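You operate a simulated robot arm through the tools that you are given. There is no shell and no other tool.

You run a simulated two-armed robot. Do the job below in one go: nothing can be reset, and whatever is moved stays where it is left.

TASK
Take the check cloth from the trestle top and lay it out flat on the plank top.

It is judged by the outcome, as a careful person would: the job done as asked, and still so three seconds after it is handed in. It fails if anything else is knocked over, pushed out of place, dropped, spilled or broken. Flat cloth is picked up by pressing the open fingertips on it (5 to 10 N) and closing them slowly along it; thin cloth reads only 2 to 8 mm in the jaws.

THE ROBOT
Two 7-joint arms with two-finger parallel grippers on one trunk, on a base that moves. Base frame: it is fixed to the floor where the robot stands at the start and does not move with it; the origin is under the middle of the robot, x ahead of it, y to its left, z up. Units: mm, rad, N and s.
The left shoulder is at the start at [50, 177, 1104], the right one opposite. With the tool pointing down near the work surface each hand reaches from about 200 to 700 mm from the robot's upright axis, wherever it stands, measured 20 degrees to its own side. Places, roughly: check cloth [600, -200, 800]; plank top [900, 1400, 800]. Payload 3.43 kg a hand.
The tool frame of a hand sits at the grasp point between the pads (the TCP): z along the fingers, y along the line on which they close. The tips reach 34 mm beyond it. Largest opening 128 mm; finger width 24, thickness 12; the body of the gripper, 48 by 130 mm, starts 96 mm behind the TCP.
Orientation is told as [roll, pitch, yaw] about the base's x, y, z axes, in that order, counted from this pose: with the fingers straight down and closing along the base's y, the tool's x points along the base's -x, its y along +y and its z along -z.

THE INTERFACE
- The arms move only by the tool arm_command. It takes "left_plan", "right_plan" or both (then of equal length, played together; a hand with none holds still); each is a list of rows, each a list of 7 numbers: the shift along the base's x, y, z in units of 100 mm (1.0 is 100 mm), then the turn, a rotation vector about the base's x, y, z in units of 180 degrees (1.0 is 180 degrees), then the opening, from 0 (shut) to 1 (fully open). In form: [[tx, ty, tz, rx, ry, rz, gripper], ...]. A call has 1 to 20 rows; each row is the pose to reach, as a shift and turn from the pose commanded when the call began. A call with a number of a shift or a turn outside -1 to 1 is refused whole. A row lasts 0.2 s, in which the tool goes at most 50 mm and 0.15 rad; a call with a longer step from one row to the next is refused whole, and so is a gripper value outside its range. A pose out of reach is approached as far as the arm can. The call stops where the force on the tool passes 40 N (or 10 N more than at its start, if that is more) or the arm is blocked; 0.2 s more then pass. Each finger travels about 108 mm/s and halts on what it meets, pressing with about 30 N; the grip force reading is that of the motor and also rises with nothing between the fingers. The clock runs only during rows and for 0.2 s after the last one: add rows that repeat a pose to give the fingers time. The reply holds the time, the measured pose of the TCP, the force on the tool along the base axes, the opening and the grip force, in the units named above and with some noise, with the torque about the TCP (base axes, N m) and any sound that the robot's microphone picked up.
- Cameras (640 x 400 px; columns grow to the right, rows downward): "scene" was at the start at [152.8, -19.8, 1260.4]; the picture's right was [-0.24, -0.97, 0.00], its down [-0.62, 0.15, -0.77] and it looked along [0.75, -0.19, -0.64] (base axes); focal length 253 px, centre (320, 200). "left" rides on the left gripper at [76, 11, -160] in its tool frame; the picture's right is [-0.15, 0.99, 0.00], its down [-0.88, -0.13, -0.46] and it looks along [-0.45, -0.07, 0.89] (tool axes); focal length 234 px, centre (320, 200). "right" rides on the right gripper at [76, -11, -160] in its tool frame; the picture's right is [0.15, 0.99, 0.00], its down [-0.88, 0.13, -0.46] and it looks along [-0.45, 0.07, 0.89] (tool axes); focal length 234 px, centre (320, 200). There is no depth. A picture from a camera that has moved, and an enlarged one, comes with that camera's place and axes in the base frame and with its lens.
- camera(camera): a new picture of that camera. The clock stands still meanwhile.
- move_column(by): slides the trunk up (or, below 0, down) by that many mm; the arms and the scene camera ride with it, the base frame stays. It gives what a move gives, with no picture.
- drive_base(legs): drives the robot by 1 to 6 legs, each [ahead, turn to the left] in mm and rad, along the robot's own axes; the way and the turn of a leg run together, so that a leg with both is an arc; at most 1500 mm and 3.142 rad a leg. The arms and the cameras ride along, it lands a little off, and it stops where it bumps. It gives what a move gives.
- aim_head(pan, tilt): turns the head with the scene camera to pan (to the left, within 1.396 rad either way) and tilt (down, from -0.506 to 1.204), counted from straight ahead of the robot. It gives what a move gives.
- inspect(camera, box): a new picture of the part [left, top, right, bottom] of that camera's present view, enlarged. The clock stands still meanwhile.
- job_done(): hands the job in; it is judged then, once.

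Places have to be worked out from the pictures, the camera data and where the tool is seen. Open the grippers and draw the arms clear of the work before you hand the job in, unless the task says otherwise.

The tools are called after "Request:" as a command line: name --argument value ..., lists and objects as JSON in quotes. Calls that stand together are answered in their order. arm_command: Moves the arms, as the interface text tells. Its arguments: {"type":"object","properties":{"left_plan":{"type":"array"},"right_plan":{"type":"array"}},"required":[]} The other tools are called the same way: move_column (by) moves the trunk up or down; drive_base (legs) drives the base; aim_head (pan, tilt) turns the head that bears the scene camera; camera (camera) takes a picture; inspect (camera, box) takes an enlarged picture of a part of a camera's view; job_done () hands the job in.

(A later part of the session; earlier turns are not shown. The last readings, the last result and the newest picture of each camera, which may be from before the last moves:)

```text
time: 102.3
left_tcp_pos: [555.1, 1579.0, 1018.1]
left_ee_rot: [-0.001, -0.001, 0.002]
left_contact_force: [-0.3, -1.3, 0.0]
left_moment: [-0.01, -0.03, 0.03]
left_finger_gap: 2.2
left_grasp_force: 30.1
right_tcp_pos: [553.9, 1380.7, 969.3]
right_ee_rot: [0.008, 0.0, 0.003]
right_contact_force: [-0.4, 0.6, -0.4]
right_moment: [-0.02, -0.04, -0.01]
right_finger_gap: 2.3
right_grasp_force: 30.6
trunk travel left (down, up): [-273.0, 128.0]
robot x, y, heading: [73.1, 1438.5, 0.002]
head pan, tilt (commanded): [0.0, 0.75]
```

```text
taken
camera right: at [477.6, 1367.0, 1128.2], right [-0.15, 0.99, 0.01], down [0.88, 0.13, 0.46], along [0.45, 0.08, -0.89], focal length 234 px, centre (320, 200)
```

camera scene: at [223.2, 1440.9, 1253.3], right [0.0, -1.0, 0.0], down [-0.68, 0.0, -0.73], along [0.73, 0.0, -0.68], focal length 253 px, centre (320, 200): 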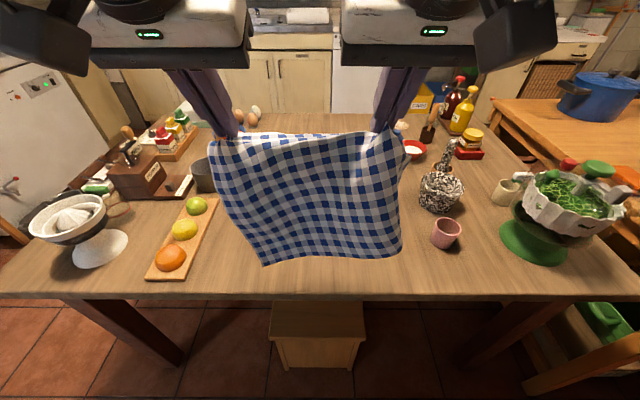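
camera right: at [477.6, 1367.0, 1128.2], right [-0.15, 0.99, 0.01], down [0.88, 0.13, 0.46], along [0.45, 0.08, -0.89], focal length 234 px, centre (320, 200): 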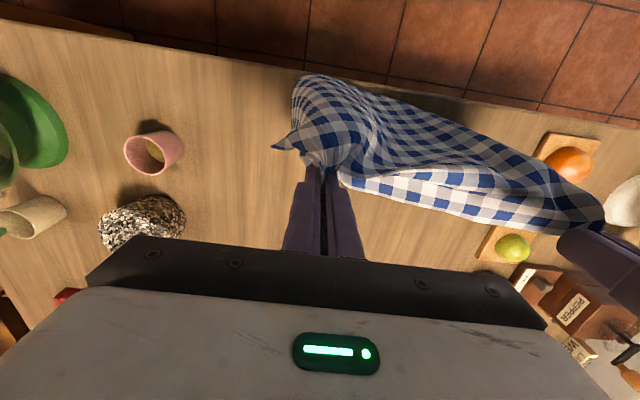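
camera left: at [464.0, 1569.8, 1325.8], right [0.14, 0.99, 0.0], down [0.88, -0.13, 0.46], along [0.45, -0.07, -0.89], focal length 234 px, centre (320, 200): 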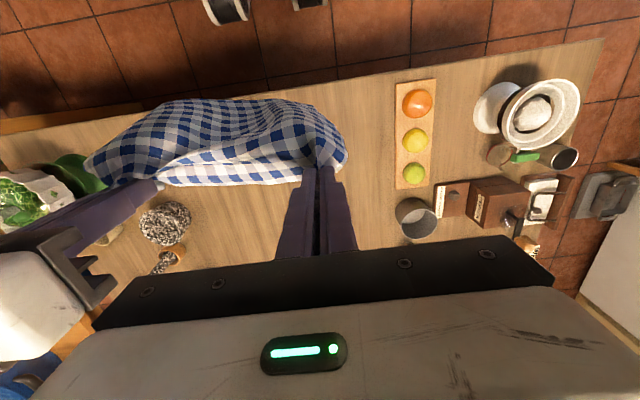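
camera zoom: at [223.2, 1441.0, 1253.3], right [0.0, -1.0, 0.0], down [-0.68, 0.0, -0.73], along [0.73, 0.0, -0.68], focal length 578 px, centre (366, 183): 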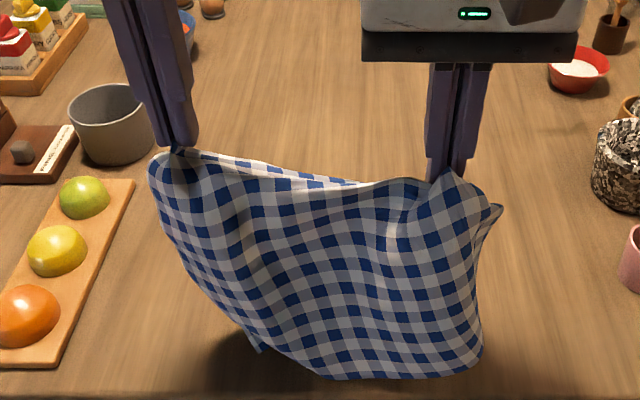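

Dragging left only curled the left corner. A better plan: lay it so the right pleat stands as a tent on the table, then press the flap and draw it outward. I lift again to free the left corner and let it settle.

Request:
arm_command --left_plan '[[0.03, 0, 0.15, 0, 0, 0, 0], [0.06, 0, 0.3, 0, 0, 0, 0], [0.1, -0.1, 0.45, 0, 0, 0, 0], [0.1, -0.2, 0.6, 0, 0, 0, 0], [0.1, -0.3, 0.75, 0, 0, 0, 0], [0.1, -0.3, 0.75, 0, 0, 0, 0], [0.1, -0.3, 0.75, 0, 0, 0, 0], [0.1, -0.3, 0.75, 0, 0, 0, 0], [0.1, -0.3, 0.75, 0, 0, 0, 0], [0.1, -0.3, 0.75, 0, 0, 0, 0]]' --right_plan '[[0.03, 0, 0.15, 0, 0, 0, 0], [0.06, 0, 0.3, 0, 0, 0, 0], [0.1, -0.1, 0.45, 0, 0, 0, 0], [0.1, -0.2, 0.6, 0, 0, 0, 0], [0.1, -0.3, 0.75, 0, 0, 0, 0], [0.1, -0.3, 0.75, 0, 0, 0, 0], [0.1, -0.3, 0.75, 0, 0, 0, 0], [0.1, -0.3, 0.75, 0, 0, 0, 0], [0.1, -0.3, 0.75, 0, 0, 0, 0], [0.1, -0.3, 0.75, 0, 0, 0, 0]]'

Request:
inspect --camera "scene" --box '[160, 100, 440, 275]'

```text
time: 104.5
left_tcp_pos: [565.9, 1549.0, 1092.3]
left_ee_rot: [-0.002, -0.002, 0.001]
left_contact_force: [0.4, 0.1, -0.4]
left_moment: [-0.03, 0.0, 0.03]
left_finger_gap: 2.3
left_grasp_force: 29.7
right_tcp_pos: [564.0, 1351.0, 1044.4]
right_ee_rot: [0.009, -0.002, 0.006]
right_contact_force: [-0.1, -0.7, -0.2]
right_moment: [-0.06, -0.02, 0.02]
right_finger_gap: 2.3
right_grasp_force: 30.1
trunk travel left (down, up): [-273.0, 128.0]
robot x, y, heading: [68.3, 1435.9, 0.003]
head pan, tilt (commanded): [0.0, 0.75]
```

```text
2.29 times, centred on (300, 188) of scene
camera zoom: at [223.2, 1440.8, 1253.3], right [0.0, -1.0, 0.0], down [-0.68, 0.0, -0.73], along [0.73, 0.0, -0.68], focal length 578 px, centre (366, 229)
```

zoom: 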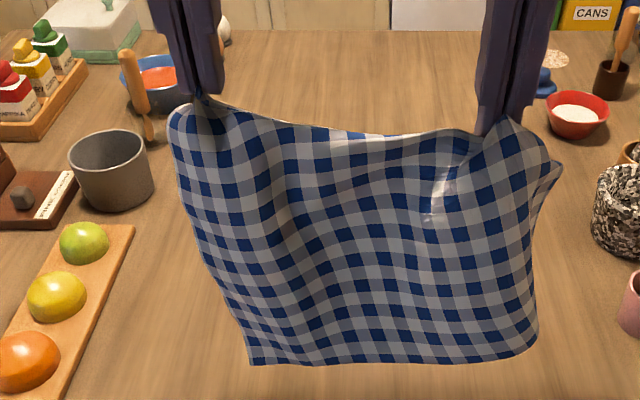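

The left corner is open again. I test tilting the right hand backward (fingertips toward me), which should swing its flap out of the rear side.

Request:
arm_command --right_plan '[[0.04, 0, -0.01, 0, 0.04, 0, 0], [0.08, 0, -0.02, 0, 0.08, 0, 0], [0.12, 0, -0.03, 0, 0.12, 0, 0], [0.16, 0, -0.04, 0, 0.16, 0, 0], [0.16, 0, -0.04, 0, 0.16, 0, 0], [0.16, 0, -0.04, 0, 0.16, 0, 0], [0.16, 0, -0.04, 0, 0.16, 0, 0]]'

Request:
inspect --camera "scene" --box '[160, 100, 440, 275]'

Request:
camera --camera "right"

```text
time: 106.1
left_tcp_pos: [563.3, 1547.8, 1091.9]
left_ee_rot: [-0.003, 0.0, 0.002]
left_contact_force: [0.1, -0.9, -0.6]
left_moment: [-0.07, 0.02, 0.05]
left_finger_gap: 2.2
left_grasp_force: 29.4
right_tcp_pos: [569.5, 1349.0, 1034.0]
right_ee_rot: [0.013, 0.498, 0.007]
right_contact_force: [0.4, 0.7, 0.1]
right_moment: [0.03, -0.04, 0.02]
right_finger_gap: 2.0
right_grasp_force: 30.3
right hand out of reach, approached as far as the arm can: row 4, 5, 6, 7
trunk travel left (down, up): [-273.0, 128.0]
robot x, y, heading: [67.1, 1437.1, -0.001]
head pan, tilt (commanded): [0.0, 0.75]
```

```text
2.29 times, centred on (300, 188) of scene
camera zoom: at [223.3, 1440.7, 1253.2], right [0.0, -1.0, 0.0], down [-0.68, 0.0, -0.73], along [0.73, 0.0, -0.68], focal length 578 px, centre (366, 229)
```

zoom: 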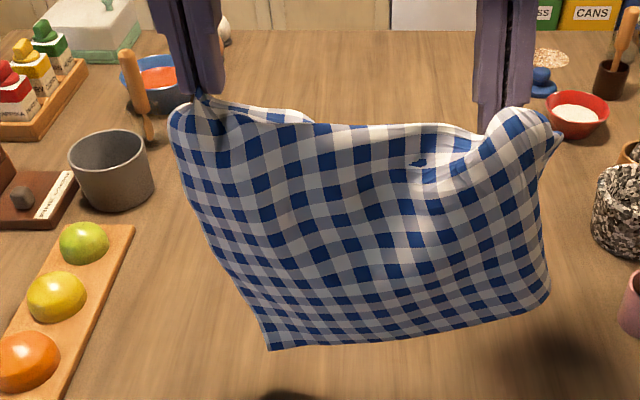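

```text
taken
camera right: at [579.5, 1334.6, 1210.2], right [-0.13, 0.99, 0.08], down [0.99, 0.13, -0.02], along [-0.03, 0.08, -1.0], focal length 234 px, centre (320, 200)
```

right: 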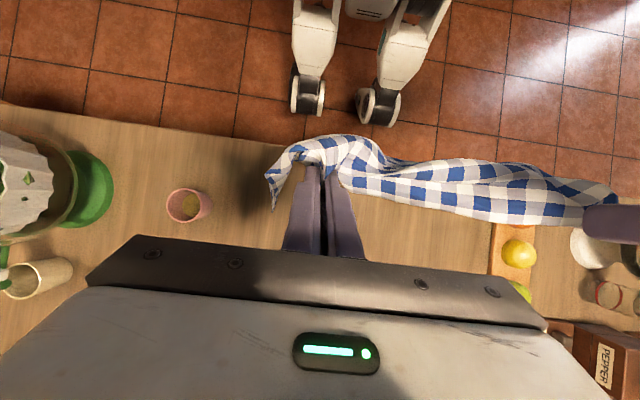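

This view from the right wrist looks straight down: the flap now stands about 115° open, and I can also see my own base's front wheels. I enlarge both.

Request:
inspect --camera "right" --box '[220, 0, 480, 162]'

Request:
inspect --camera "right" --box '[240, 110, 640, 260]'

```text
2.46 times, centred on (350, 81) of right
camera zoom: at [579.5, 1334.6, 1210.2], right [-0.13, 0.99, 0.08], down [0.99, 0.13, -0.02], along [-0.03, 0.08, -1.0], focal length 576 px, centre (246, 493)
```

zoom: 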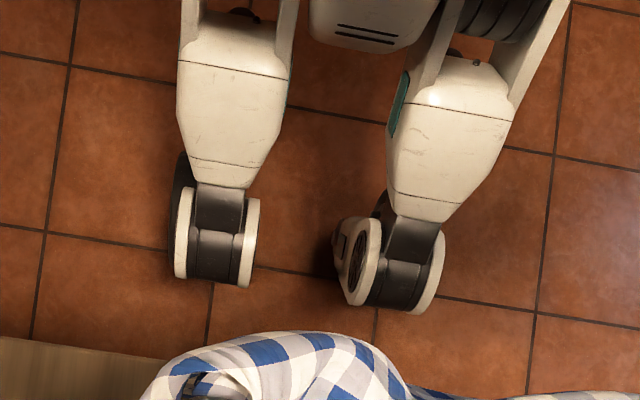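

```text
1.60 times, centred on (440, 185) of right
camera zoom: at [579.5, 1334.6, 1210.2], right [-0.13, 0.99, 0.08], down [0.99, 0.13, -0.02], along [-0.03, 0.08, -1.0], focal length 375 px, centre (128, 224)
```

zoom: 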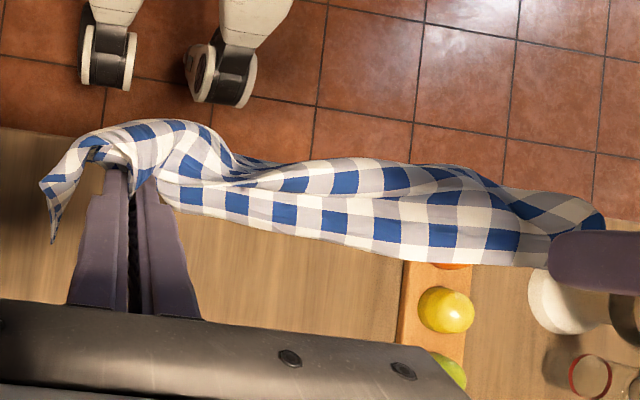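

My front wheels reach only to x≈135 and the table edge is at x≈470, so I can come closer. I drive 100 mm ahead and draw the hands back the same amount, which allows upright or back-tilted hands throughout.

Request:
drive_base --legs '[[100, 0]]'

Request:
arm_command --left_plan '[[-0.2, 0, 0.05, 0, 0, 0, 0], [-0.4, 0, 0.1, 0, 0, 0, 0], [-0.6, 0, 0.15, 0, 0, 0, 0], [-0.8, 0, 0.2, 0, 0, 0, 0], [-1.0, 0, 0.2, 0, 0, 0, 0], [-1.0, 0, 0.2, 0, 0, 0, 0]]' --right_plan '[[-0.2, 0, 0.05, 0, 0, 0, 0], [-0.4, 0, 0.1, 0, 0, 0, 0], [-0.58, 0, 0.13, 0, 0.04, 0, 0], [-0.76, 0, 0.16, 0, 0.08, 0, 0], [-0.93, 0, 0.15, 0, 0.1, 0, 0], [-0.93, 0, 0.15, 0, 0.1, 0, 0]]'

Request:
inspect --camera "scene" --box '[160, 120, 480, 320]'

Request:
camera --camera "right"

```text
time: 107.3
left_tcp_pos: [665.6, 1549.5, 1093.1]
left_ee_rot: [-0.002, 0.001, 0.001]
left_contact_force: [-0.4, -1.3, -0.3]
left_moment: [-0.06, 0.05, 0.03]
left_finger_gap: 2.4
left_grasp_force: 30.4
right_tcp_pos: [670.5, 1349.1, 1033.9]
right_ee_rot: [0.013, 0.501, 0.005]
right_contact_force: [-0.1, 1.6, 0.0]
right_moment: [0.02, 0.0, -0.01]
right_finger_gap: 2.3
right_grasp_force: 29.6
trunk travel left (down, up): [-273.0, 128.0]
robot x, y, heading: [169.6, 1440.4, 0.005]
head pan, tilt (commanded): [0.0, 0.75]
```

```text
time: 108.7
left_tcp_pos: [564.2, 1549.0, 1111.7]
left_ee_rot: [-0.002, 0.0, 0.003]
left_contact_force: [-0.1, -5.3, -0.6]
left_moment: [-0.17, 0.0, 0.07]
left_finger_gap: 2.3
left_grasp_force: 30.2
right_tcp_pos: [565.5, 1346.2, 1045.1]
right_ee_rot: [0.016, 0.816, 0.008]
right_contact_force: [1.1, 5.3, 1.4]
right_moment: [0.11, 0.04, -0.13]
right_finger_gap: 2.4
right_grasp_force: 30.0
right hand out of reach, approached as far as the arm can: row 4, 5, 6
trunk travel left (down, up): [-273.0, 128.0]
robot x, y, heading: [170.2, 1442.6, 0.005]
head pan, tilt (commanded): [0.0, 0.75]
```

```text
2.00 times, centred on (320, 220) of scene
camera zoom: at [323.3, 1441.3, 1253.2], right [0.0, -1.0, 0.0], down [-0.68, 0.0, -0.73], along [0.73, 0.0, -0.68], focal length 505 px, centre (320, 160)
```

zoom: 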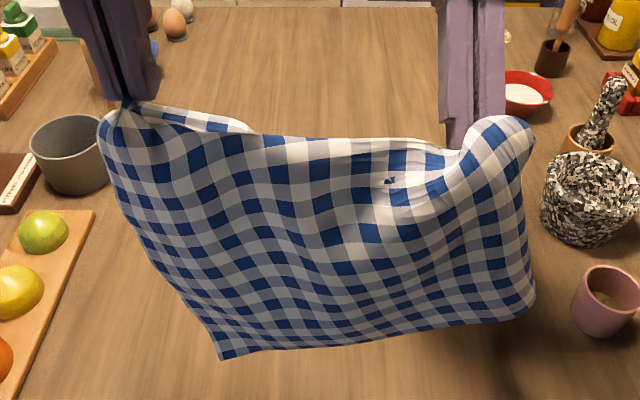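

```text
taken
camera right: at [630.1, 1332.3, 1209.1], right [-0.1, 0.99, 0.12], down [0.94, 0.13, -0.33], along [-0.34, 0.08, -0.94], focal length 234 px, centre (320, 200)
```

right: 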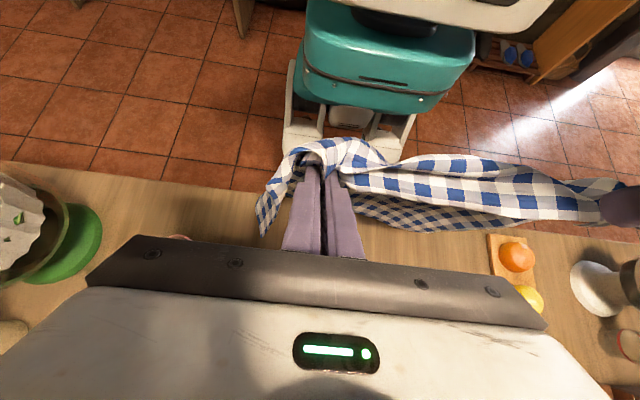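

With the right hand tilted back 47°, the lower edge now spans about 316 mm – the flap is open at the bottom, only the cloth is yawed (right side farther). I draw the right hand back relative to the left to square it, and shift both left 55 mm.

Request:
arm_command --left_plan '[[0, 0.1, 0, 0, 0, 0, 0], [-0.05, 0.2, 0, 0, 0, 0, 0], [-0.1, 0.3, 0, 0, 0, 0, 0], [-0.15, 0.4, 0, 0, 0, 0, 0], [-0.15, 0.5, 0, 0, 0, 0, 0], [-0.15, 0.55, 0, 0, 0, 0, 0], [-0.15, 0.55, 0, 0, 0, 0, 0], [-0.15, 0.55, 0, 0, 0, 0, 0]]' --right_plan '[[-0.12, 0.11, 0, 0, 0, 0, 0], [-0.27, 0.23, 0, 0, 0, 0, 0], [-0.42, 0.35, 0, 0, 0, 0, 0], [-0.57, 0.47, 0, 0, 0, 0, 0], [-0.7, 0.59, 0, 0, 0, 0, 0], [-0.8, 0.66, 0, 0, 0, 0, 0], [-0.8, 0.66, 0, 0, 0, 0, 0], [-0.8, 0.66, 0, 0, 0, 0, 0]]'

Request:
inspect --camera "scene" --box '[120, 120, 440, 320]'

Request:
camera --camera "right"

```text
time: 110.5
left_tcp_pos: [549.5, 1603.3, 1111.5]
left_ee_rot: [-0.004, 0.001, 0.002]
left_contact_force: [-7.0, -12.5, -3.0]
left_moment: [-0.49, 0.26, 0.09]
left_finger_gap: 2.5
left_grasp_force: 30.1
right_tcp_pos: [486.8, 1411.3, 1045.1]
right_ee_rot: [0.017, 0.813, 0.007]
right_contact_force: [5.6, 12.5, 4.0]
right_moment: [0.33, -0.04, -0.48]
right_finger_gap: 2.4
right_grasp_force: 29.9
trunk travel left (down, up): [-273.0, 128.0]
robot x, y, heading: [165.6, 1441.4, 0.0]
head pan, tilt (commanded): [0.0, 0.75]
```

```text
2.00 times, centred on (280, 220) of scene
camera zoom: at [323.2, 1441.2, 1253.3], right [0.0, -1.0, 0.0], down [-0.68, 0.0, -0.73], along [0.73, 0.0, -0.68], focal length 505 px, centre (400, 160)
```

zoom: 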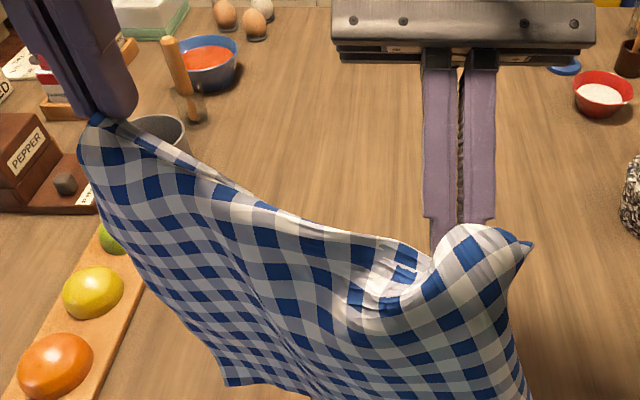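

```text
taken
camera right: at [550.1, 1397.4, 1209.2], right [-0.09, 0.99, 0.12], down [0.94, 0.13, -0.33], along [-0.34, 0.08, -0.94], focal length 234 px, centre (320, 200)
```

right: 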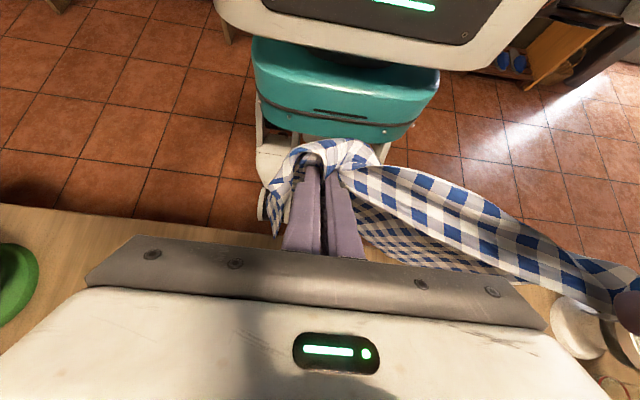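

Tension rose to about 13 N, so I bring the right hand 15 mm toward the left, then view the whole scene.

Request:
arm_command --right_plan '[[0.03, 0.08, 0, 0, 0, 0, 0], [0.06, 0.16, 0, 0, 0, 0, 0], [0.06, 0.16, 0, 0, 0, 0, 0], [0.06, 0.16, 0, 0, 0, 0, 0]]'

Request:
camera --camera "scene"

```text
time: 111.5
left_tcp_pos: [549.0, 1603.4, 1111.4]
left_ee_rot: [-0.002, 0.001, 0.003]
left_contact_force: [0.0, 1.0, 1.0]
left_moment: [-0.04, -0.01, 0.03]
left_finger_gap: 2.4
left_grasp_force: 30.0
right_tcp_pos: [492.1, 1427.6, 1045.4]
right_ee_rot: [0.013, 0.813, 0.007]
right_contact_force: [-0.1, 0.3, 0.6]
right_moment: [-0.03, -0.01, 0.01]
right_finger_gap: 2.2
right_grasp_force: 30.1
trunk travel left (down, up): [-273.0, 128.0]
robot x, y, heading: [167.2, 1436.6, 0.006]
head pan, tilt (commanded): [0.0, 0.75]
```

```text
taken
camera scene: at [323.3, 1441.2, 1253.2], right [0.0, -1.0, 0.0], down [-0.68, 0.0, -0.73], along [0.73, 0.0, -0.68], focal length 253 px, centre (320, 200)
```

scene: 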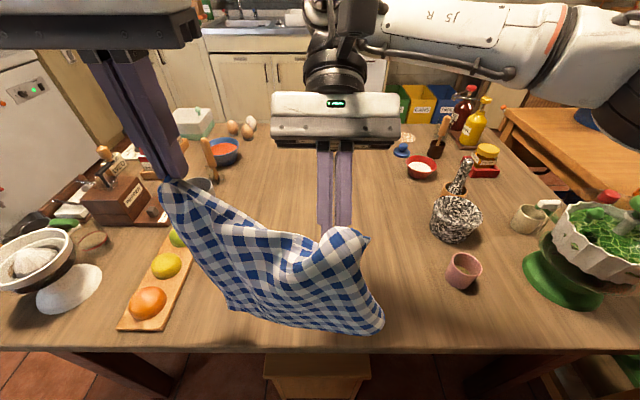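

That over-rotated it. I return to the earlier relative hand pose (where the bottom edge spanned its full width) and will lay it at that slight angle.

Request:
arm_command --left_plan '[[0, 0, 0, 0, 0, 0, 0], [-0.02, 0, 0, 0, 0, 0, 0], [-0.04, -0.02, 0, 0, 0, 0, 0], [-0.04, -0.03, 0, 0, 0, 0, 0], [-0.04, -0.03, 0, 0, 0, 0, 0], [-0.04, -0.03, 0, 0, 0, 0, 0], [-0.04, -0.03, 0, 0, 0, 0, 0]]' --right_plan '[[0.12, -0.06, 0, 0, 0, 0, 0], [0.26, -0.14, 0, 0, 0, 0, 0], [0.4, -0.22, 0, 0, 0, 0, 0], [0.54, -0.29, 0, 0, 0, 0, 0], [0.54, -0.29, 0, 0, 0, 0, 0], [0.54, -0.29, 0, 0, 0, 0, 0], [0.54, -0.29, 0, 0, 0, 0, 0]]'

Request:
camera --camera "scene"

Request:
inspect --camera "scene" --box '[120, 140, 440, 340]'

```text
time: 113.1
left_tcp_pos: [546.7, 1600.6, 1111.8]
left_ee_rot: [-0.002, -0.001, 0.002]
left_contact_force: [-0.3, -4.0, -1.9]
left_moment: [-0.16, -0.01, 0.03]
left_finger_gap: 2.3
left_grasp_force: 30.0
right_tcp_pos: [547.1, 1397.4, 1045.2]
right_ee_rot: [0.014, 0.814, 0.007]
right_contact_force: [0.5, 4.5, 1.6]
right_moment: [0.1, 0.02, -0.13]
right_finger_gap: 2.5
right_grasp_force: 29.8
trunk travel left (down, up): [-273.0, 128.0]
robot x, y, heading: [170.6, 1438.5, 0.008]
head pan, tilt (commanded): [0.0, 0.75]
```

```text
taken
camera scene: at [323.3, 1441.2, 1253.3], right [0.0, -1.0, 0.0], down [-0.68, 0.0, -0.73], along [0.73, 0.0, -0.68], focal length 253 px, centre (320, 200)
```

scene: 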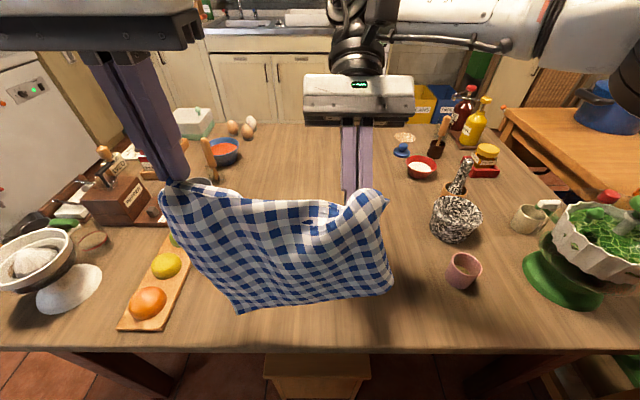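

```text
2.00 times, centred on (280, 240) of scene
camera zoom: at [323.3, 1441.2, 1253.3], right [0.0, -1.0, 0.0], down [-0.68, 0.0, -0.73], along [0.73, 0.0, -0.68], focal length 505 px, centre (400, 120)
```

zoom: 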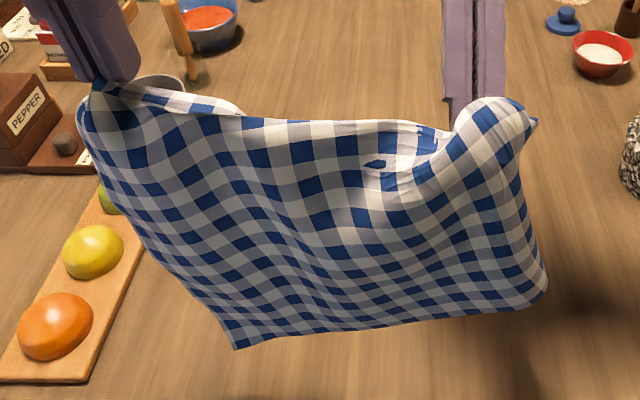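

The bottom edge is spread again from left [≈516,1582] to right [≈590,1275]. I lower until it touches and begin laying forward while gradually bringing the right hand upright.

Request:
arm_command --left_plan '[[0, 0, -0.1, 0, 0, 0, 0], [0, 0, -0.2, 0, 0, 0, 0], [0, 0, -0.3, 0, 0, 0, 0], [0, 0, -0.4, 0, 0, 0, 0], [0, 0, -0.5, 0, 0, 0, 0], [0, 0, -0.5, 0, 0, 0, 0]]' --right_plan '[[0, 0, -0.1, 0, 0, 0, 0], [0, 0, -0.2, 0, 0, 0, 0], [0, 0, -0.3, 0, 0, 0, 0], [0, 0, -0.4, 0, 0, 0, 0], [0, 0, -0.5, 0, 0, 0, 0], [0, 0, -0.5, 0, 0, 0, 0]]'

Request:
inspect --camera "scene" --box '[120, 140, 440, 340]'

```text
time: 114.5
left_tcp_pos: [545.5, 1601.2, 1063.0]
left_ee_rot: [-0.003, 0.0, 0.001]
left_contact_force: [-0.3, -3.8, -0.7]
left_moment: [-0.19, 0.0, 0.07]
left_finger_gap: 2.3
left_grasp_force: 30.2
right_tcp_pos: [547.2, 1398.6, 994.7]
right_ee_rot: [0.014, 0.812, 0.007]
right_contact_force: [0.2, 6.0, 0.8]
right_moment: [0.08, 0.01, -0.1]
right_finger_gap: 2.4
right_grasp_force: 30.5
trunk travel left (down, up): [-273.0, 128.0]
robot x, y, heading: [171.0, 1439.1, 0.003]
head pan, tilt (commanded): [0.0, 0.75]
```

```text
2.00 times, centred on (280, 240) of scene
camera zoom: at [323.2, 1441.2, 1253.3], right [0.0, -1.0, 0.0], down [-0.68, 0.0, -0.73], along [0.73, 0.0, -0.68], focal length 505 px, centre (400, 120)
```

zoom: 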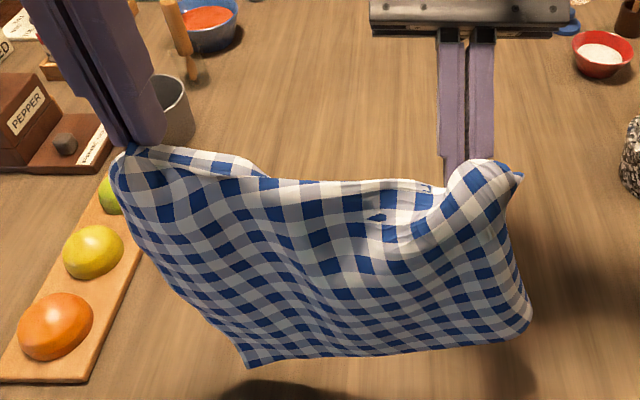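

The bottom still hovers slightly (shadow below it). I zoom on the lower edge to count checks and judge whether it is fully spread.

Request:
inspect --camera "scene" --box '[230, 220, 400, 330]'

Request:
camera --camera "right"

Request:
camera --camera "left"

```text
3.64 times, centred on (315, 275) of scene
camera zoom: at [323.2, 1441.2, 1253.3], right [0.0, -1.0, 0.0], down [-0.68, 0.0, -0.73], along [0.73, 0.0, -0.68], focal length 919 px, centre (338, -73)
```

zoom: 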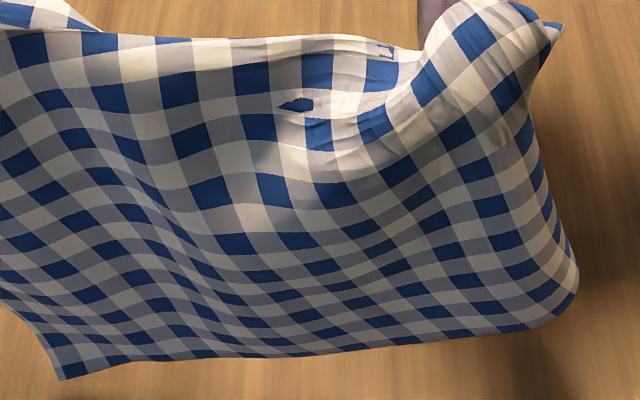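

```text
taken
camera right: at [610.9, 1384.2, 1159.5], right [-0.1, 0.99, 0.12], down [0.94, 0.13, -0.33], along [-0.34, 0.08, -0.94], focal length 234 px, centre (320, 200)
```

right: 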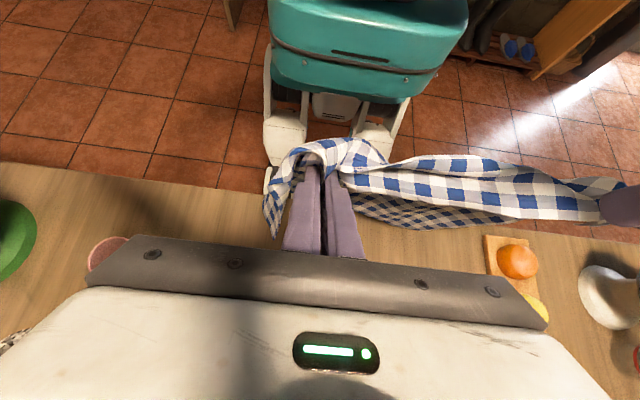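

```text
taken
camera left: at [469.1, 1612.7, 1221.7], right [0.14, 0.99, 0.0], down [0.88, -0.13, 0.46], along [0.45, -0.07, -0.89], focal length 234 px, centre (320, 200)
```

left: 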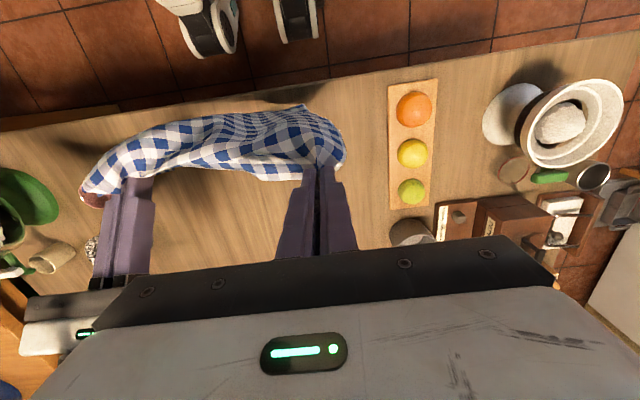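

The lower edge shows about 12–13 check periods, so it is nearly fully spread. I set it down and begin laying forward, bringing the right hand upright step by step.

Request:
arm_command --left_plan '[[0, 0, -0.1, 0, 0, 0, 0], [0, 0, -0.2, 0, 0, 0, 0], [0.08, 0, -0.3, 0, 0, 0, 0], [0.17, 0, -0.4, 0, 0, 0, 0], [0.26, 0.01, -0.5, 0, 0, 0, 0], [0.35, 0.01, -0.6, 0, 0, 0, 0], [0.44, 0.01, -0.7, 0, 0, 0, 0], [0.53, 0.02, -0.8, 0, 0, 0, 0], [0.62, 0.02, -0.9, 0, 0, 0, 0], [0.7, 0.02, -1.0, 0, 0, 0, 0]]' --right_plan '[[0, 0, -0.1, 0, 0, 0, 0], [0, 0, -0.18, 0, 0, 0, 0], [0.1, -0.01, -0.24, 0, -0.011, 0, 0], [0.2, -0.03, -0.3, 0, -0.022, 0, 0], [0.3, -0.04, -0.36, 0, -0.033, 0, 0], [0.41, -0.06, -0.42, 0, -0.044, 0, 0], [0.52, -0.07, -0.48, 0, -0.055, 0, 0], [0.62, -0.09, -0.54, 0, -0.066, 0, 0], [0.73, -0.1, -0.6, 0, -0.077, 0, 0], [0.83, -0.12, -0.66, 0, -0.087, 0, 0]]'

Request:
camera --camera "scene"

Request:
inspect --camera "scene" --box '[160, 180, 440, 355]'

```text
time: 116.7
left_tcp_pos: [615.7, 1601.8, 963.0]
left_ee_rot: [-0.004, 0.001, -0.001]
left_contact_force: [-0.1, -12.3, -2.1]
left_moment: [-0.48, 0.01, 0.11]
left_finger_gap: 2.4
left_grasp_force: 29.7
right_tcp_pos: [629.1, 1387.1, 929.1]
right_ee_rot: [0.015, 0.54, 0.007]
right_contact_force: [0.0, 11.8, 1.3]
right_moment: [0.38, 0.01, -0.31]
right_finger_gap: 2.3
right_grasp_force: 29.9
trunk travel left (down, up): [-273.0, 128.0]
robot x, y, heading: [171.4, 1441.9, 0.006]
head pan, tilt (commanded): [0.0, 0.75]
```

```text
taken
camera scene: at [323.4, 1441.2, 1253.2], right [0.0, -1.0, 0.0], down [-0.68, 0.0, -0.73], along [0.73, 0.0, -0.68], focal length 253 px, centre (320, 200)
```

scene: 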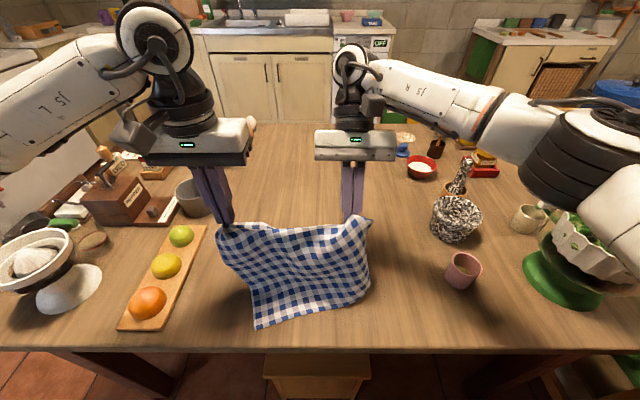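

```text
2.29 times, centred on (300, 268) of scene
camera zoom: at [323.4, 1441.2, 1253.2], right [0.0, -1.0, 0.0], down [-0.68, 0.0, -0.73], along [0.73, 0.0, -0.68], focal length 578 px, centre (366, 46)
```

zoom: 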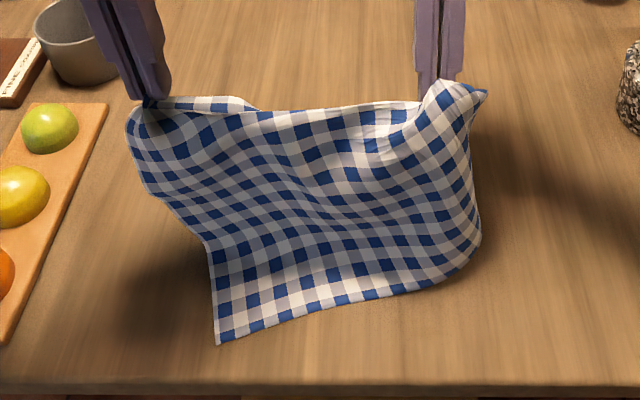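

Tension is 12 N, so I let the hands come 10 mm closer; the right flap stands upright along y≈1335. I continue laying forward and down with no rightward drift, so that the flap stays on the outer side.

Request:
arm_command --left_plan '[[0.0, -0.02, -0.02, 0, 0, 0, 0], [0.08, -0.02, -0.1, 0, 0, 0, 0], [0.17, -0.02, -0.2, 0, 0, 0, 0], [0.26, -0.01, -0.3, 0, 0, 0, 0], [0.35, 0, -0.4, 0, 0, 0, 0], [0.44, 0, -0.5, 0, 0, 0, 0], [0.53, 0, -0.6, 0, 0, 0, 0], [0.62, 0, -0.7, 0, 0, 0, 0], [0.71, 0, -0.8, 0, 0, 0, 0], [0.8, 0, -0.9, 0, 0, 0, 0]]' --right_plan '[[0, 0.09, 0, 0, 0, 0, 0], [0.07, 0.1, -0.07, 0, -0.01, 0, 0], [0.15, 0.11, -0.15, 0, -0.02, 0, 0], [0.24, 0.12, -0.22, 0, -0.03, 0, 0], [0.33, 0.13, -0.3, 0, -0.04, 0, 0], [0.42, 0.13, -0.37, 0, -0.05, 0, 0], [0.51, 0.13, -0.45, 0, -0.06, 0, 0], [0.6, 0.13, -0.53, 0, -0.07, 0, 0], [0.68, 0.13, -0.6, 0, -0.08, 0, 0], [0.76, 0.13, -0.67, 0, -0.086, 0, 0]]'

Request:
camera --camera "scene"

Request:
inspect --camera "scene" --box '[160, 180, 440, 355]'

```text
time: 118.9
left_tcp_pos: [695.5, 1601.6, 872.2]
left_ee_rot: [-0.002, 0.0, 0.002]
left_contact_force: [0.2, 0.2, -0.1]
left_moment: [-0.02, -0.01, 0.04]
left_finger_gap: 2.5
left_grasp_force: 30.3
right_tcp_pos: [705.5, 1399.5, 860.7]
right_ee_rot: [0.01, 0.271, 0.004]
right_contact_force: [-0.1, 0.4, -0.5]
right_moment: [-0.04, -0.02, 0.01]
right_finger_gap: 2.1
right_grasp_force: 29.5
trunk travel left (down, up): [-273.0, 128.0]
robot x, y, heading: [171.6, 1439.4, 0.004]
head pan, tilt (commanded): [0.0, 0.75]
```

```text
taken
camera scene: at [323.4, 1441.2, 1253.2], right [0.0, -1.0, 0.0], down [-0.68, 0.0, -0.73], along [0.73, 0.0, -0.68], focal length 253 px, centre (320, 200)
```

scene: 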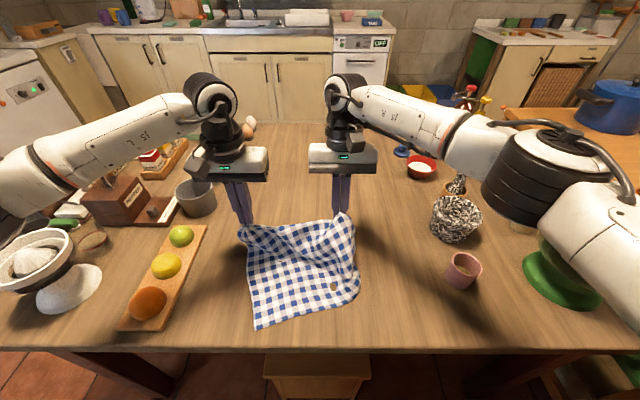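

```text
2.29 times, centred on (300, 268) of scene
camera zoom: at [323.4, 1441.2, 1253.2], right [0.0, -1.0, 0.0], down [-0.68, 0.0, -0.73], along [0.73, 0.0, -0.68], focal length 578 px, centre (366, 46)
```

zoom: 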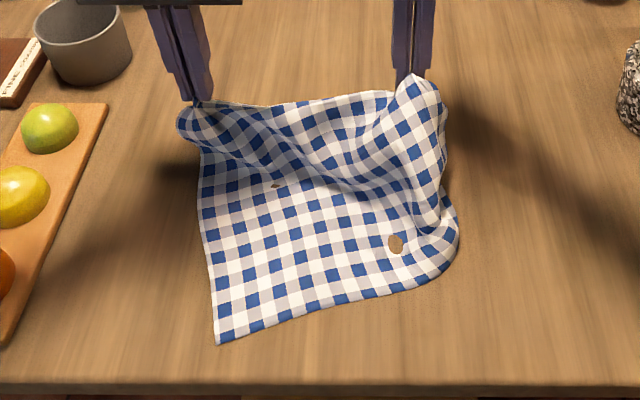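

The main part lies flat on the wood. I finish laying: forward and down to just above the table with a slight leftward drift.

Request:
arm_command --left_plan '[[0.08, 0.02, -0.1, 0, 0, 0, 0], [0.17, 0.04, -0.2, 0, 0, 0, 0], [0.26, 0.06, -0.3, 0, 0, 0, 0], [0.35, 0.08, -0.4, 0, 0, 0, 0], [0.44, 0.1, -0.5, 0, 0, 0, 0], [0.53, 0.12, -0.6, 0, 0, 0, 0], [0.62, 0.14, -0.7, 0, 0, 0, 0], [0.7, 0.15, -0.76, 0, 0, 0, 0]]' --right_plan '[[0.1, 0.03, -0.1, 0, -0.012, 0, 0], [0.2, 0.06, -0.19, 0, -0.024, 0, 0], [0.3, 0.09, -0.28, 0, -0.036, 0, 0], [0.4, 0.12, -0.37, 0, -0.048, 0, 0], [0.5, 0.15, -0.46, 0, -0.06, 0, 0], [0.6, 0.17, -0.55, 0, -0.072, 0, 0], [0.68, 0.19, -0.62, 0, -0.08, 0, 0], [0.74, 0.2, -0.65, 0, -0.086, 0, 0]]'

Request:
camera --camera "scene"

Request:
inspect --camera "scene" --box '[180, 180, 440, 342]'

Request:
camera --camera "right"

Request:
camera --camera "left"

```text
time: 120.7
left_tcp_pos: [765.3, 1615.8, 799.1]
left_ee_rot: [-0.004, -0.002, -0.001]
left_contact_force: [-3.4, -0.1, 14.6]
left_moment: [-0.04, 0.04, 0.02]
left_finger_gap: 2.0
left_grasp_force: 29.7
right_tcp_pos: [779.0, 1419.8, 798.9]
right_ee_rot: [0.008, -0.001, 0.003]
right_contact_force: [-1.4, -0.6, 3.8]
right_moment: [-0.02, 0.11, -0.02]
right_finger_gap: 2.5
right_grasp_force: 29.7
trunk travel left (down, up): [-273.0, 128.0]
robot x, y, heading: [168.9, 1440.0, 0.005]
head pan, tilt (commanded): [0.0, 0.75]
```

```text
taken
camera scene: at [321.2, 1440.8, 1253.9], right [0.0, -1.0, 0.0], down [-0.68, 0.0, -0.73], along [0.73, 0.0, -0.68], focal length 253 px, centre (320, 200)
```

scene: 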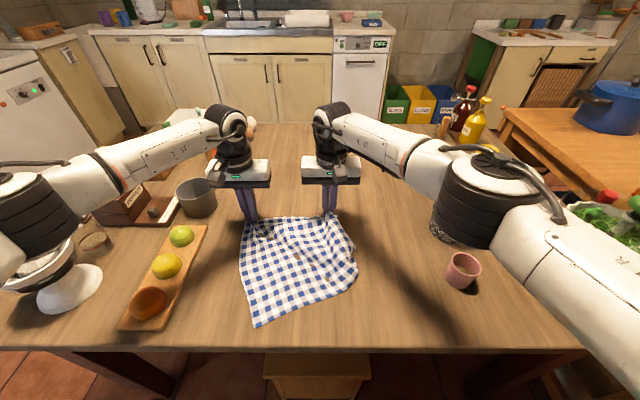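

```text
2.46 times, centred on (310, 261) of scene
camera zoom: at [321.2, 1440.8, 1253.9], right [0.0, -1.0, 0.0], down [-0.68, 0.0, -0.73], along [0.73, 0.0, -0.68], focal length 622 px, centre (345, 50)
```

zoom: 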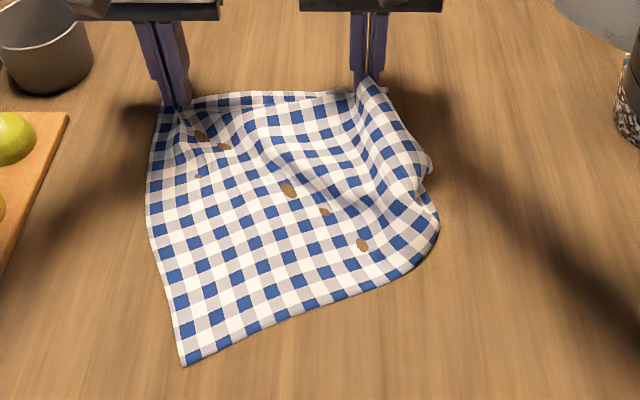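

```text
taken
camera right: at [702.5, 1405.5, 958.1], right [-0.15, 0.99, 0.01], down [0.88, 0.13, 0.46], along [0.45, 0.08, -0.89], focal length 234 px, centre (320, 200)
```

right: 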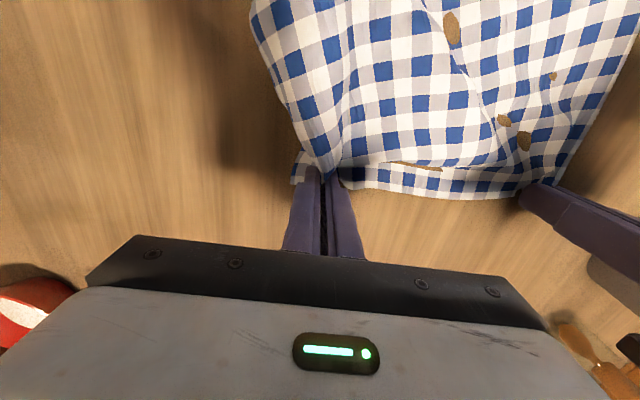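

```text
taken
camera left: at [688.2, 1628.4, 958.9], right [0.15, 0.99, 0.0], down [0.88, -0.13, 0.46], along [0.45, -0.07, -0.89], focal length 234 px, centre (320, 200)
```

left: 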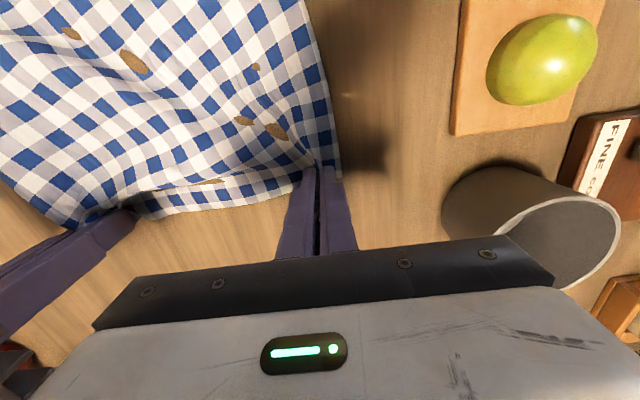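

The cloth is down; the table top is at about z 763. The left side is good; the right edge has a flap tucked under, with corner B peeking out beyond the right fingers. First I release the left ridge: pressing lightly, opening slowly while shifting outward so the outer finger spreads the cloth.

Request:
arm_command --left_plan '[[0, 0, 0.01, 0, 0, 0, 0.01], [0, 0.01, 0.01, 0, 0, 0, 0.03], [0, 0.025, 0.01, 0, 0, 0, 0.05], [0, 0.04, 0.01, 0, 0, 0, 0.07], [0, 0.05, 0.01, 0, 0, 0, 0.09], [0, 0.065, 0.01, 0, 0, 0, 0.11], [0, 0.08, 0.01, 0, 0, 0, 0.13], [0, 0.09, 0.01, 0, 0, 0, 0.15], [0, 0.105, 0.01, 0, 0, 0, 0.17], [0, 0.12, 0.01, 0, 0, 0, 0.19], [0, 0.13, 0.01, 0, 0, 0, 0.21], [0, 0.145, 0.01, 0, 0, 0, 0.23], [0, 0.16, 0.01, 0, 0, 0, 0.25], [0, 0.17, 0.01, 0, 0, 0, 0.27], [0, 0.185, 0.01, 0, 0, 0, 0.29], [0, 0.2, 0.01, 0, 0, 0, 0.31]]'

Request:
camera --camera "left"

Request:
inspect --camera "scene" --box '[180, 180, 440, 342]'

```text
time: 124.1
left_tcp_pos: [765.6, 1637.5, 797.3]
left_ee_rot: [-0.002, 0.001, 0.002]
left_contact_force: [-0.4, 0.8, 0.4]
left_moment: [0.02, 0.01, 0.0]
left_finger_gap: 39.4
left_grasp_force: 0.1
right_tcp_pos: [779.3, 1419.5, 797.1]
right_ee_rot: [0.01, 0.0, 0.004]
right_contact_force: [-0.5, -0.1, 8.5]
right_moment: [0.03, 0.17, 0.0]
right_finger_gap: 2.3
right_grasp_force: 30.4
trunk travel left (down, up): [-273.0, 128.0]
robot x, y, heading: [170.1, 1437.1, 0.003]
head pan, tilt (commanded): [0.0, 0.75]
```

```text
taken
camera left: at [689.2, 1648.5, 956.5], right [0.14, 0.99, 0.0], down [0.88, -0.13, 0.46], along [0.45, -0.07, -0.89], focal length 234 px, centre (320, 200)
```

left: 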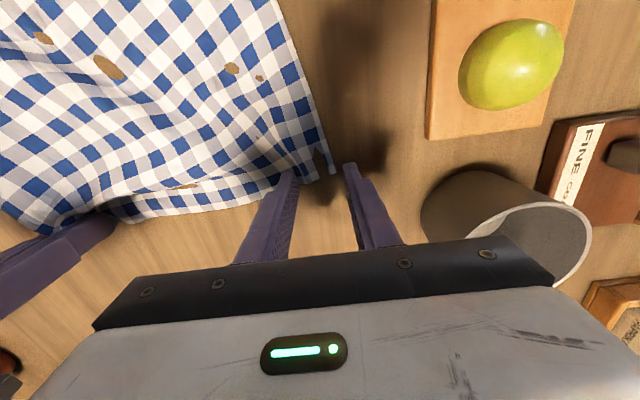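

```text
2.46 times, centred on (310, 261) of scene
camera zoom: at [322.4, 1441.2, 1253.4], right [0.0, -1.0, 0.0], down [-0.68, 0.0, -0.73], along [0.73, 0.0, -0.68], focal length 622 px, centre (345, 50)
```

zoom: 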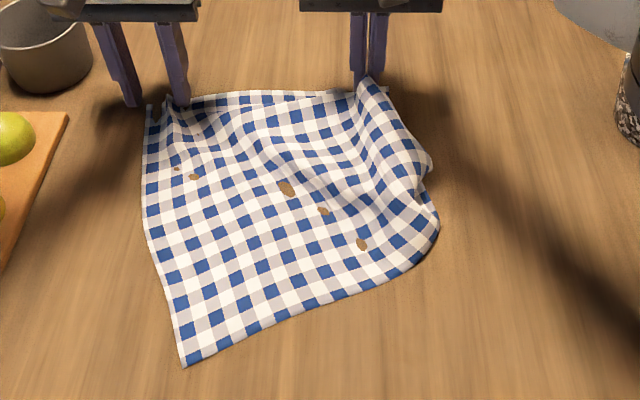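

Left is released with corner A nearly flat. Now the right: with ~8 N press, I open slowly while shifting outward (right) so the outer finger pulls the flap at corner B outward.

Request:
arm_command --left_plan '[[0, 0, 0.1, 0, 0, 0, 0.31], [0, 0, 0.2, 0, 0, 0, 0.31], [0, 0, 0.4, 0, 0, 0, 0.31], [0, 0, 0.6, 0, 0, 0, 0.31], [0, 0, 0.6, 0, 0, 0, 0.31], [0, 0, 0.6, 0, 0, 0, 0.31], [0, 0, 0.6, 0, 0, 0, 0.31], [0, 0, 0.6, 0, 0, 0, 0.31], [0, 0, 0.6, 0, 0, 0, 0.31], [0, 0, 0.6, 0, 0, 0, 0.31], [0, 0, 0.6, 0, 0, 0, 0.31], [0, 0, 0.6, 0, 0, 0, 0.31], [0, 0, 0.6, 0, 0, 0, 0.31], [0, 0, 0.6, 0, 0, 0, 0.31], [0, 0, 0.6, 0, 0, 0, 0.31], [0, 0, 0.6, 0, 0, 0, 0.31]]' --right_plan '[[0, 0, 0, 0, 0, 0, 0.01], [0, -0.01, 0, 0, 0, 0, 0.03], [0, -0.025, 0, 0, 0, 0, 0.05], [0, -0.04, -0.01, 0, 0, 0, 0.07], [0, -0.05, -0.01, 0, 0, 0, 0.09], [0, -0.065, -0.01, 0, 0, 0, 0.11], [0, -0.08, -0.01, 0, 0, 0, 0.13], [0, -0.09, -0.01, 0, 0, 0, 0.15], [0, -0.105, -0.01, 0, 0, 0, 0.17], [0, -0.12, -0.01, 0, 0, 0, 0.19], [0, -0.13, -0.01, 0, 0, 0, 0.21], [0, -0.145, -0.01, 0, 0, 0, 0.23], [0, -0.16, -0.01, 0, 0, 0, 0.25], [0, -0.17, -0.01, 0, 0, 0, 0.27], [0, -0.185, -0.01, 0, 0, 0, 0.29], [0, -0.2, -0.01, 0, 0, 0, 0.31]]'

Request:
camera --camera "right"

Request:
inspect --camera "scene" --box '[180, 180, 440, 342]'

```text
time: 127.5
left_tcp_pos: [765.2, 1636.4, 856.4]
left_ee_rot: [-0.002, -0.002, 0.001]
left_contact_force: [-0.2, -0.2, -0.8]
left_moment: [-0.01, 0.0, 0.0]
left_finger_gap: 39.8
left_grasp_force: 0.0
right_tcp_pos: [778.4, 1400.0, 795.8]
right_ee_rot: [0.008, 0.002, 0.005]
right_contact_force: [0.7, 1.0, 7.1]
right_moment: [0.21, 0.0, -0.01]
right_finger_gap: 40.6
right_grasp_force: 1.2
trunk travel left (down, up): [-273.0, 128.0]
robot x, y, heading: [167.9, 1440.1, 0.004]
head pan, tilt (commanded): [0.0, 0.75]
```

```text
taken
camera right: at [703.1, 1385.8, 955.5], right [-0.15, 0.99, 0.01], down [0.88, 0.13, 0.46], along [0.45, 0.08, -0.89], focal length 234 px, centre (320, 200)
```

right: 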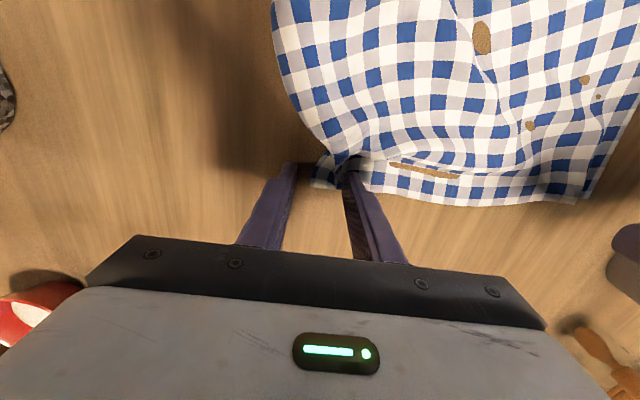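

```text
2.46 times, centred on (310, 261) of scene
camera zoom: at [322.6, 1441.3, 1253.4], right [0.0, -1.0, 0.0], down [-0.68, 0.0, -0.73], along [0.73, 0.0, -0.68], focal length 622 px, centre (345, 50)
```

zoom: 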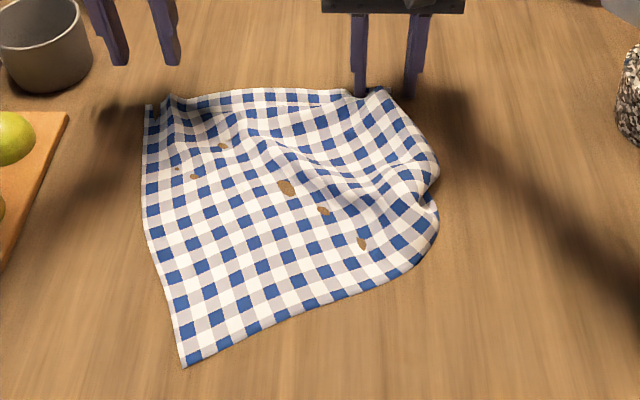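

The right hand is released. I raise it and look at the folded right side from above.

Request:
arm_command --right_plan '[[0, 0, 0.15, 0, 0, 0, 0.31], [0, 0, 0.35, 0, 0, 0, 0.31], [-0.2, 0, 0.6, 0, 0, 0, 0.31], [-0.5, 0, 0.85, 0, 0, 0, 0.31], [-0.8, 0, 1.0, 0, 0, 0, 0.31], [-1.0, 0, 1.0, 0, 0, 0, 0.31]]'

Request:
camera --camera "right"

Request:
inspect --camera "scene" --box '[210, 200, 400, 319]'

```text
time: 128.9
left_tcp_pos: [765.6, 1636.4, 857.0]
left_ee_rot: [-0.001, -0.001, 0.002]
left_contact_force: [0.6, 0.0, -0.6]
left_moment: [0.01, 0.01, -0.02]
left_finger_gap: 39.8
left_grasp_force: 0.1
right_tcp_pos: [681.7, 1399.6, 894.5]
right_ee_rot: [0.009, 0.0, 0.004]
right_contact_force: [0.2, -0.6, 0.1]
right_moment: [0.03, -0.01, 0.03]
right_finger_gap: 40.1
right_grasp_force: 0.0
trunk travel left (down, up): [-273.0, 128.0]
robot x, y, heading: [170.5, 1443.4, 0.002]
head pan, tilt (commanded): [0.0, 0.75]
```

```text
taken
camera right: at [604.4, 1386.2, 1054.8], right [-0.15, 0.99, 0.01], down [0.88, 0.13, 0.46], along [0.45, 0.08, -0.89], focal length 234 px, centre (320, 200)
```

right: 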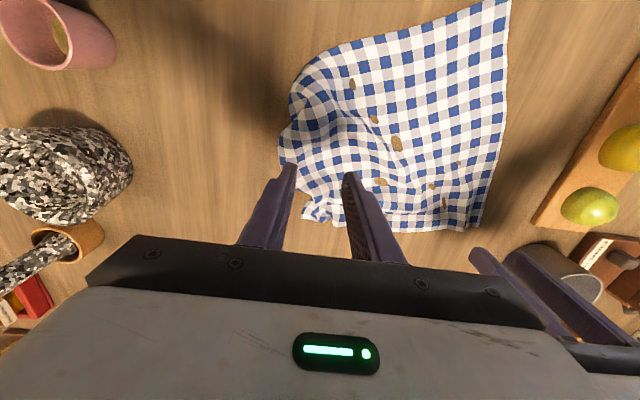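

```text
3.36 times, centred on (305, 260) of scene
camera zoom: at [323.2, 1441.1, 1253.3], right [0.0, -1.0, 0.0], down [-0.68, 0.0, -0.73], along [0.73, 0.0, -0.68], focal length 850 px, centre (370, 0)
```

zoom: 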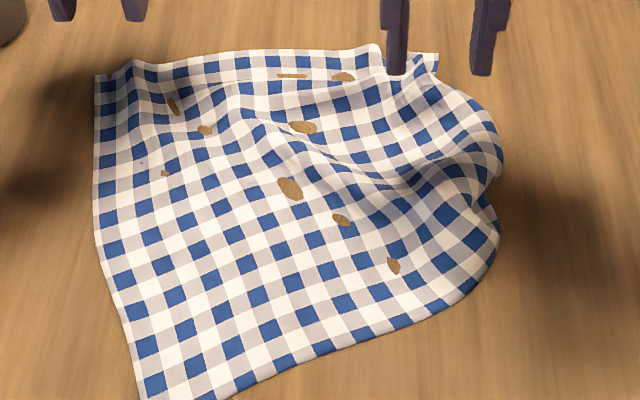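

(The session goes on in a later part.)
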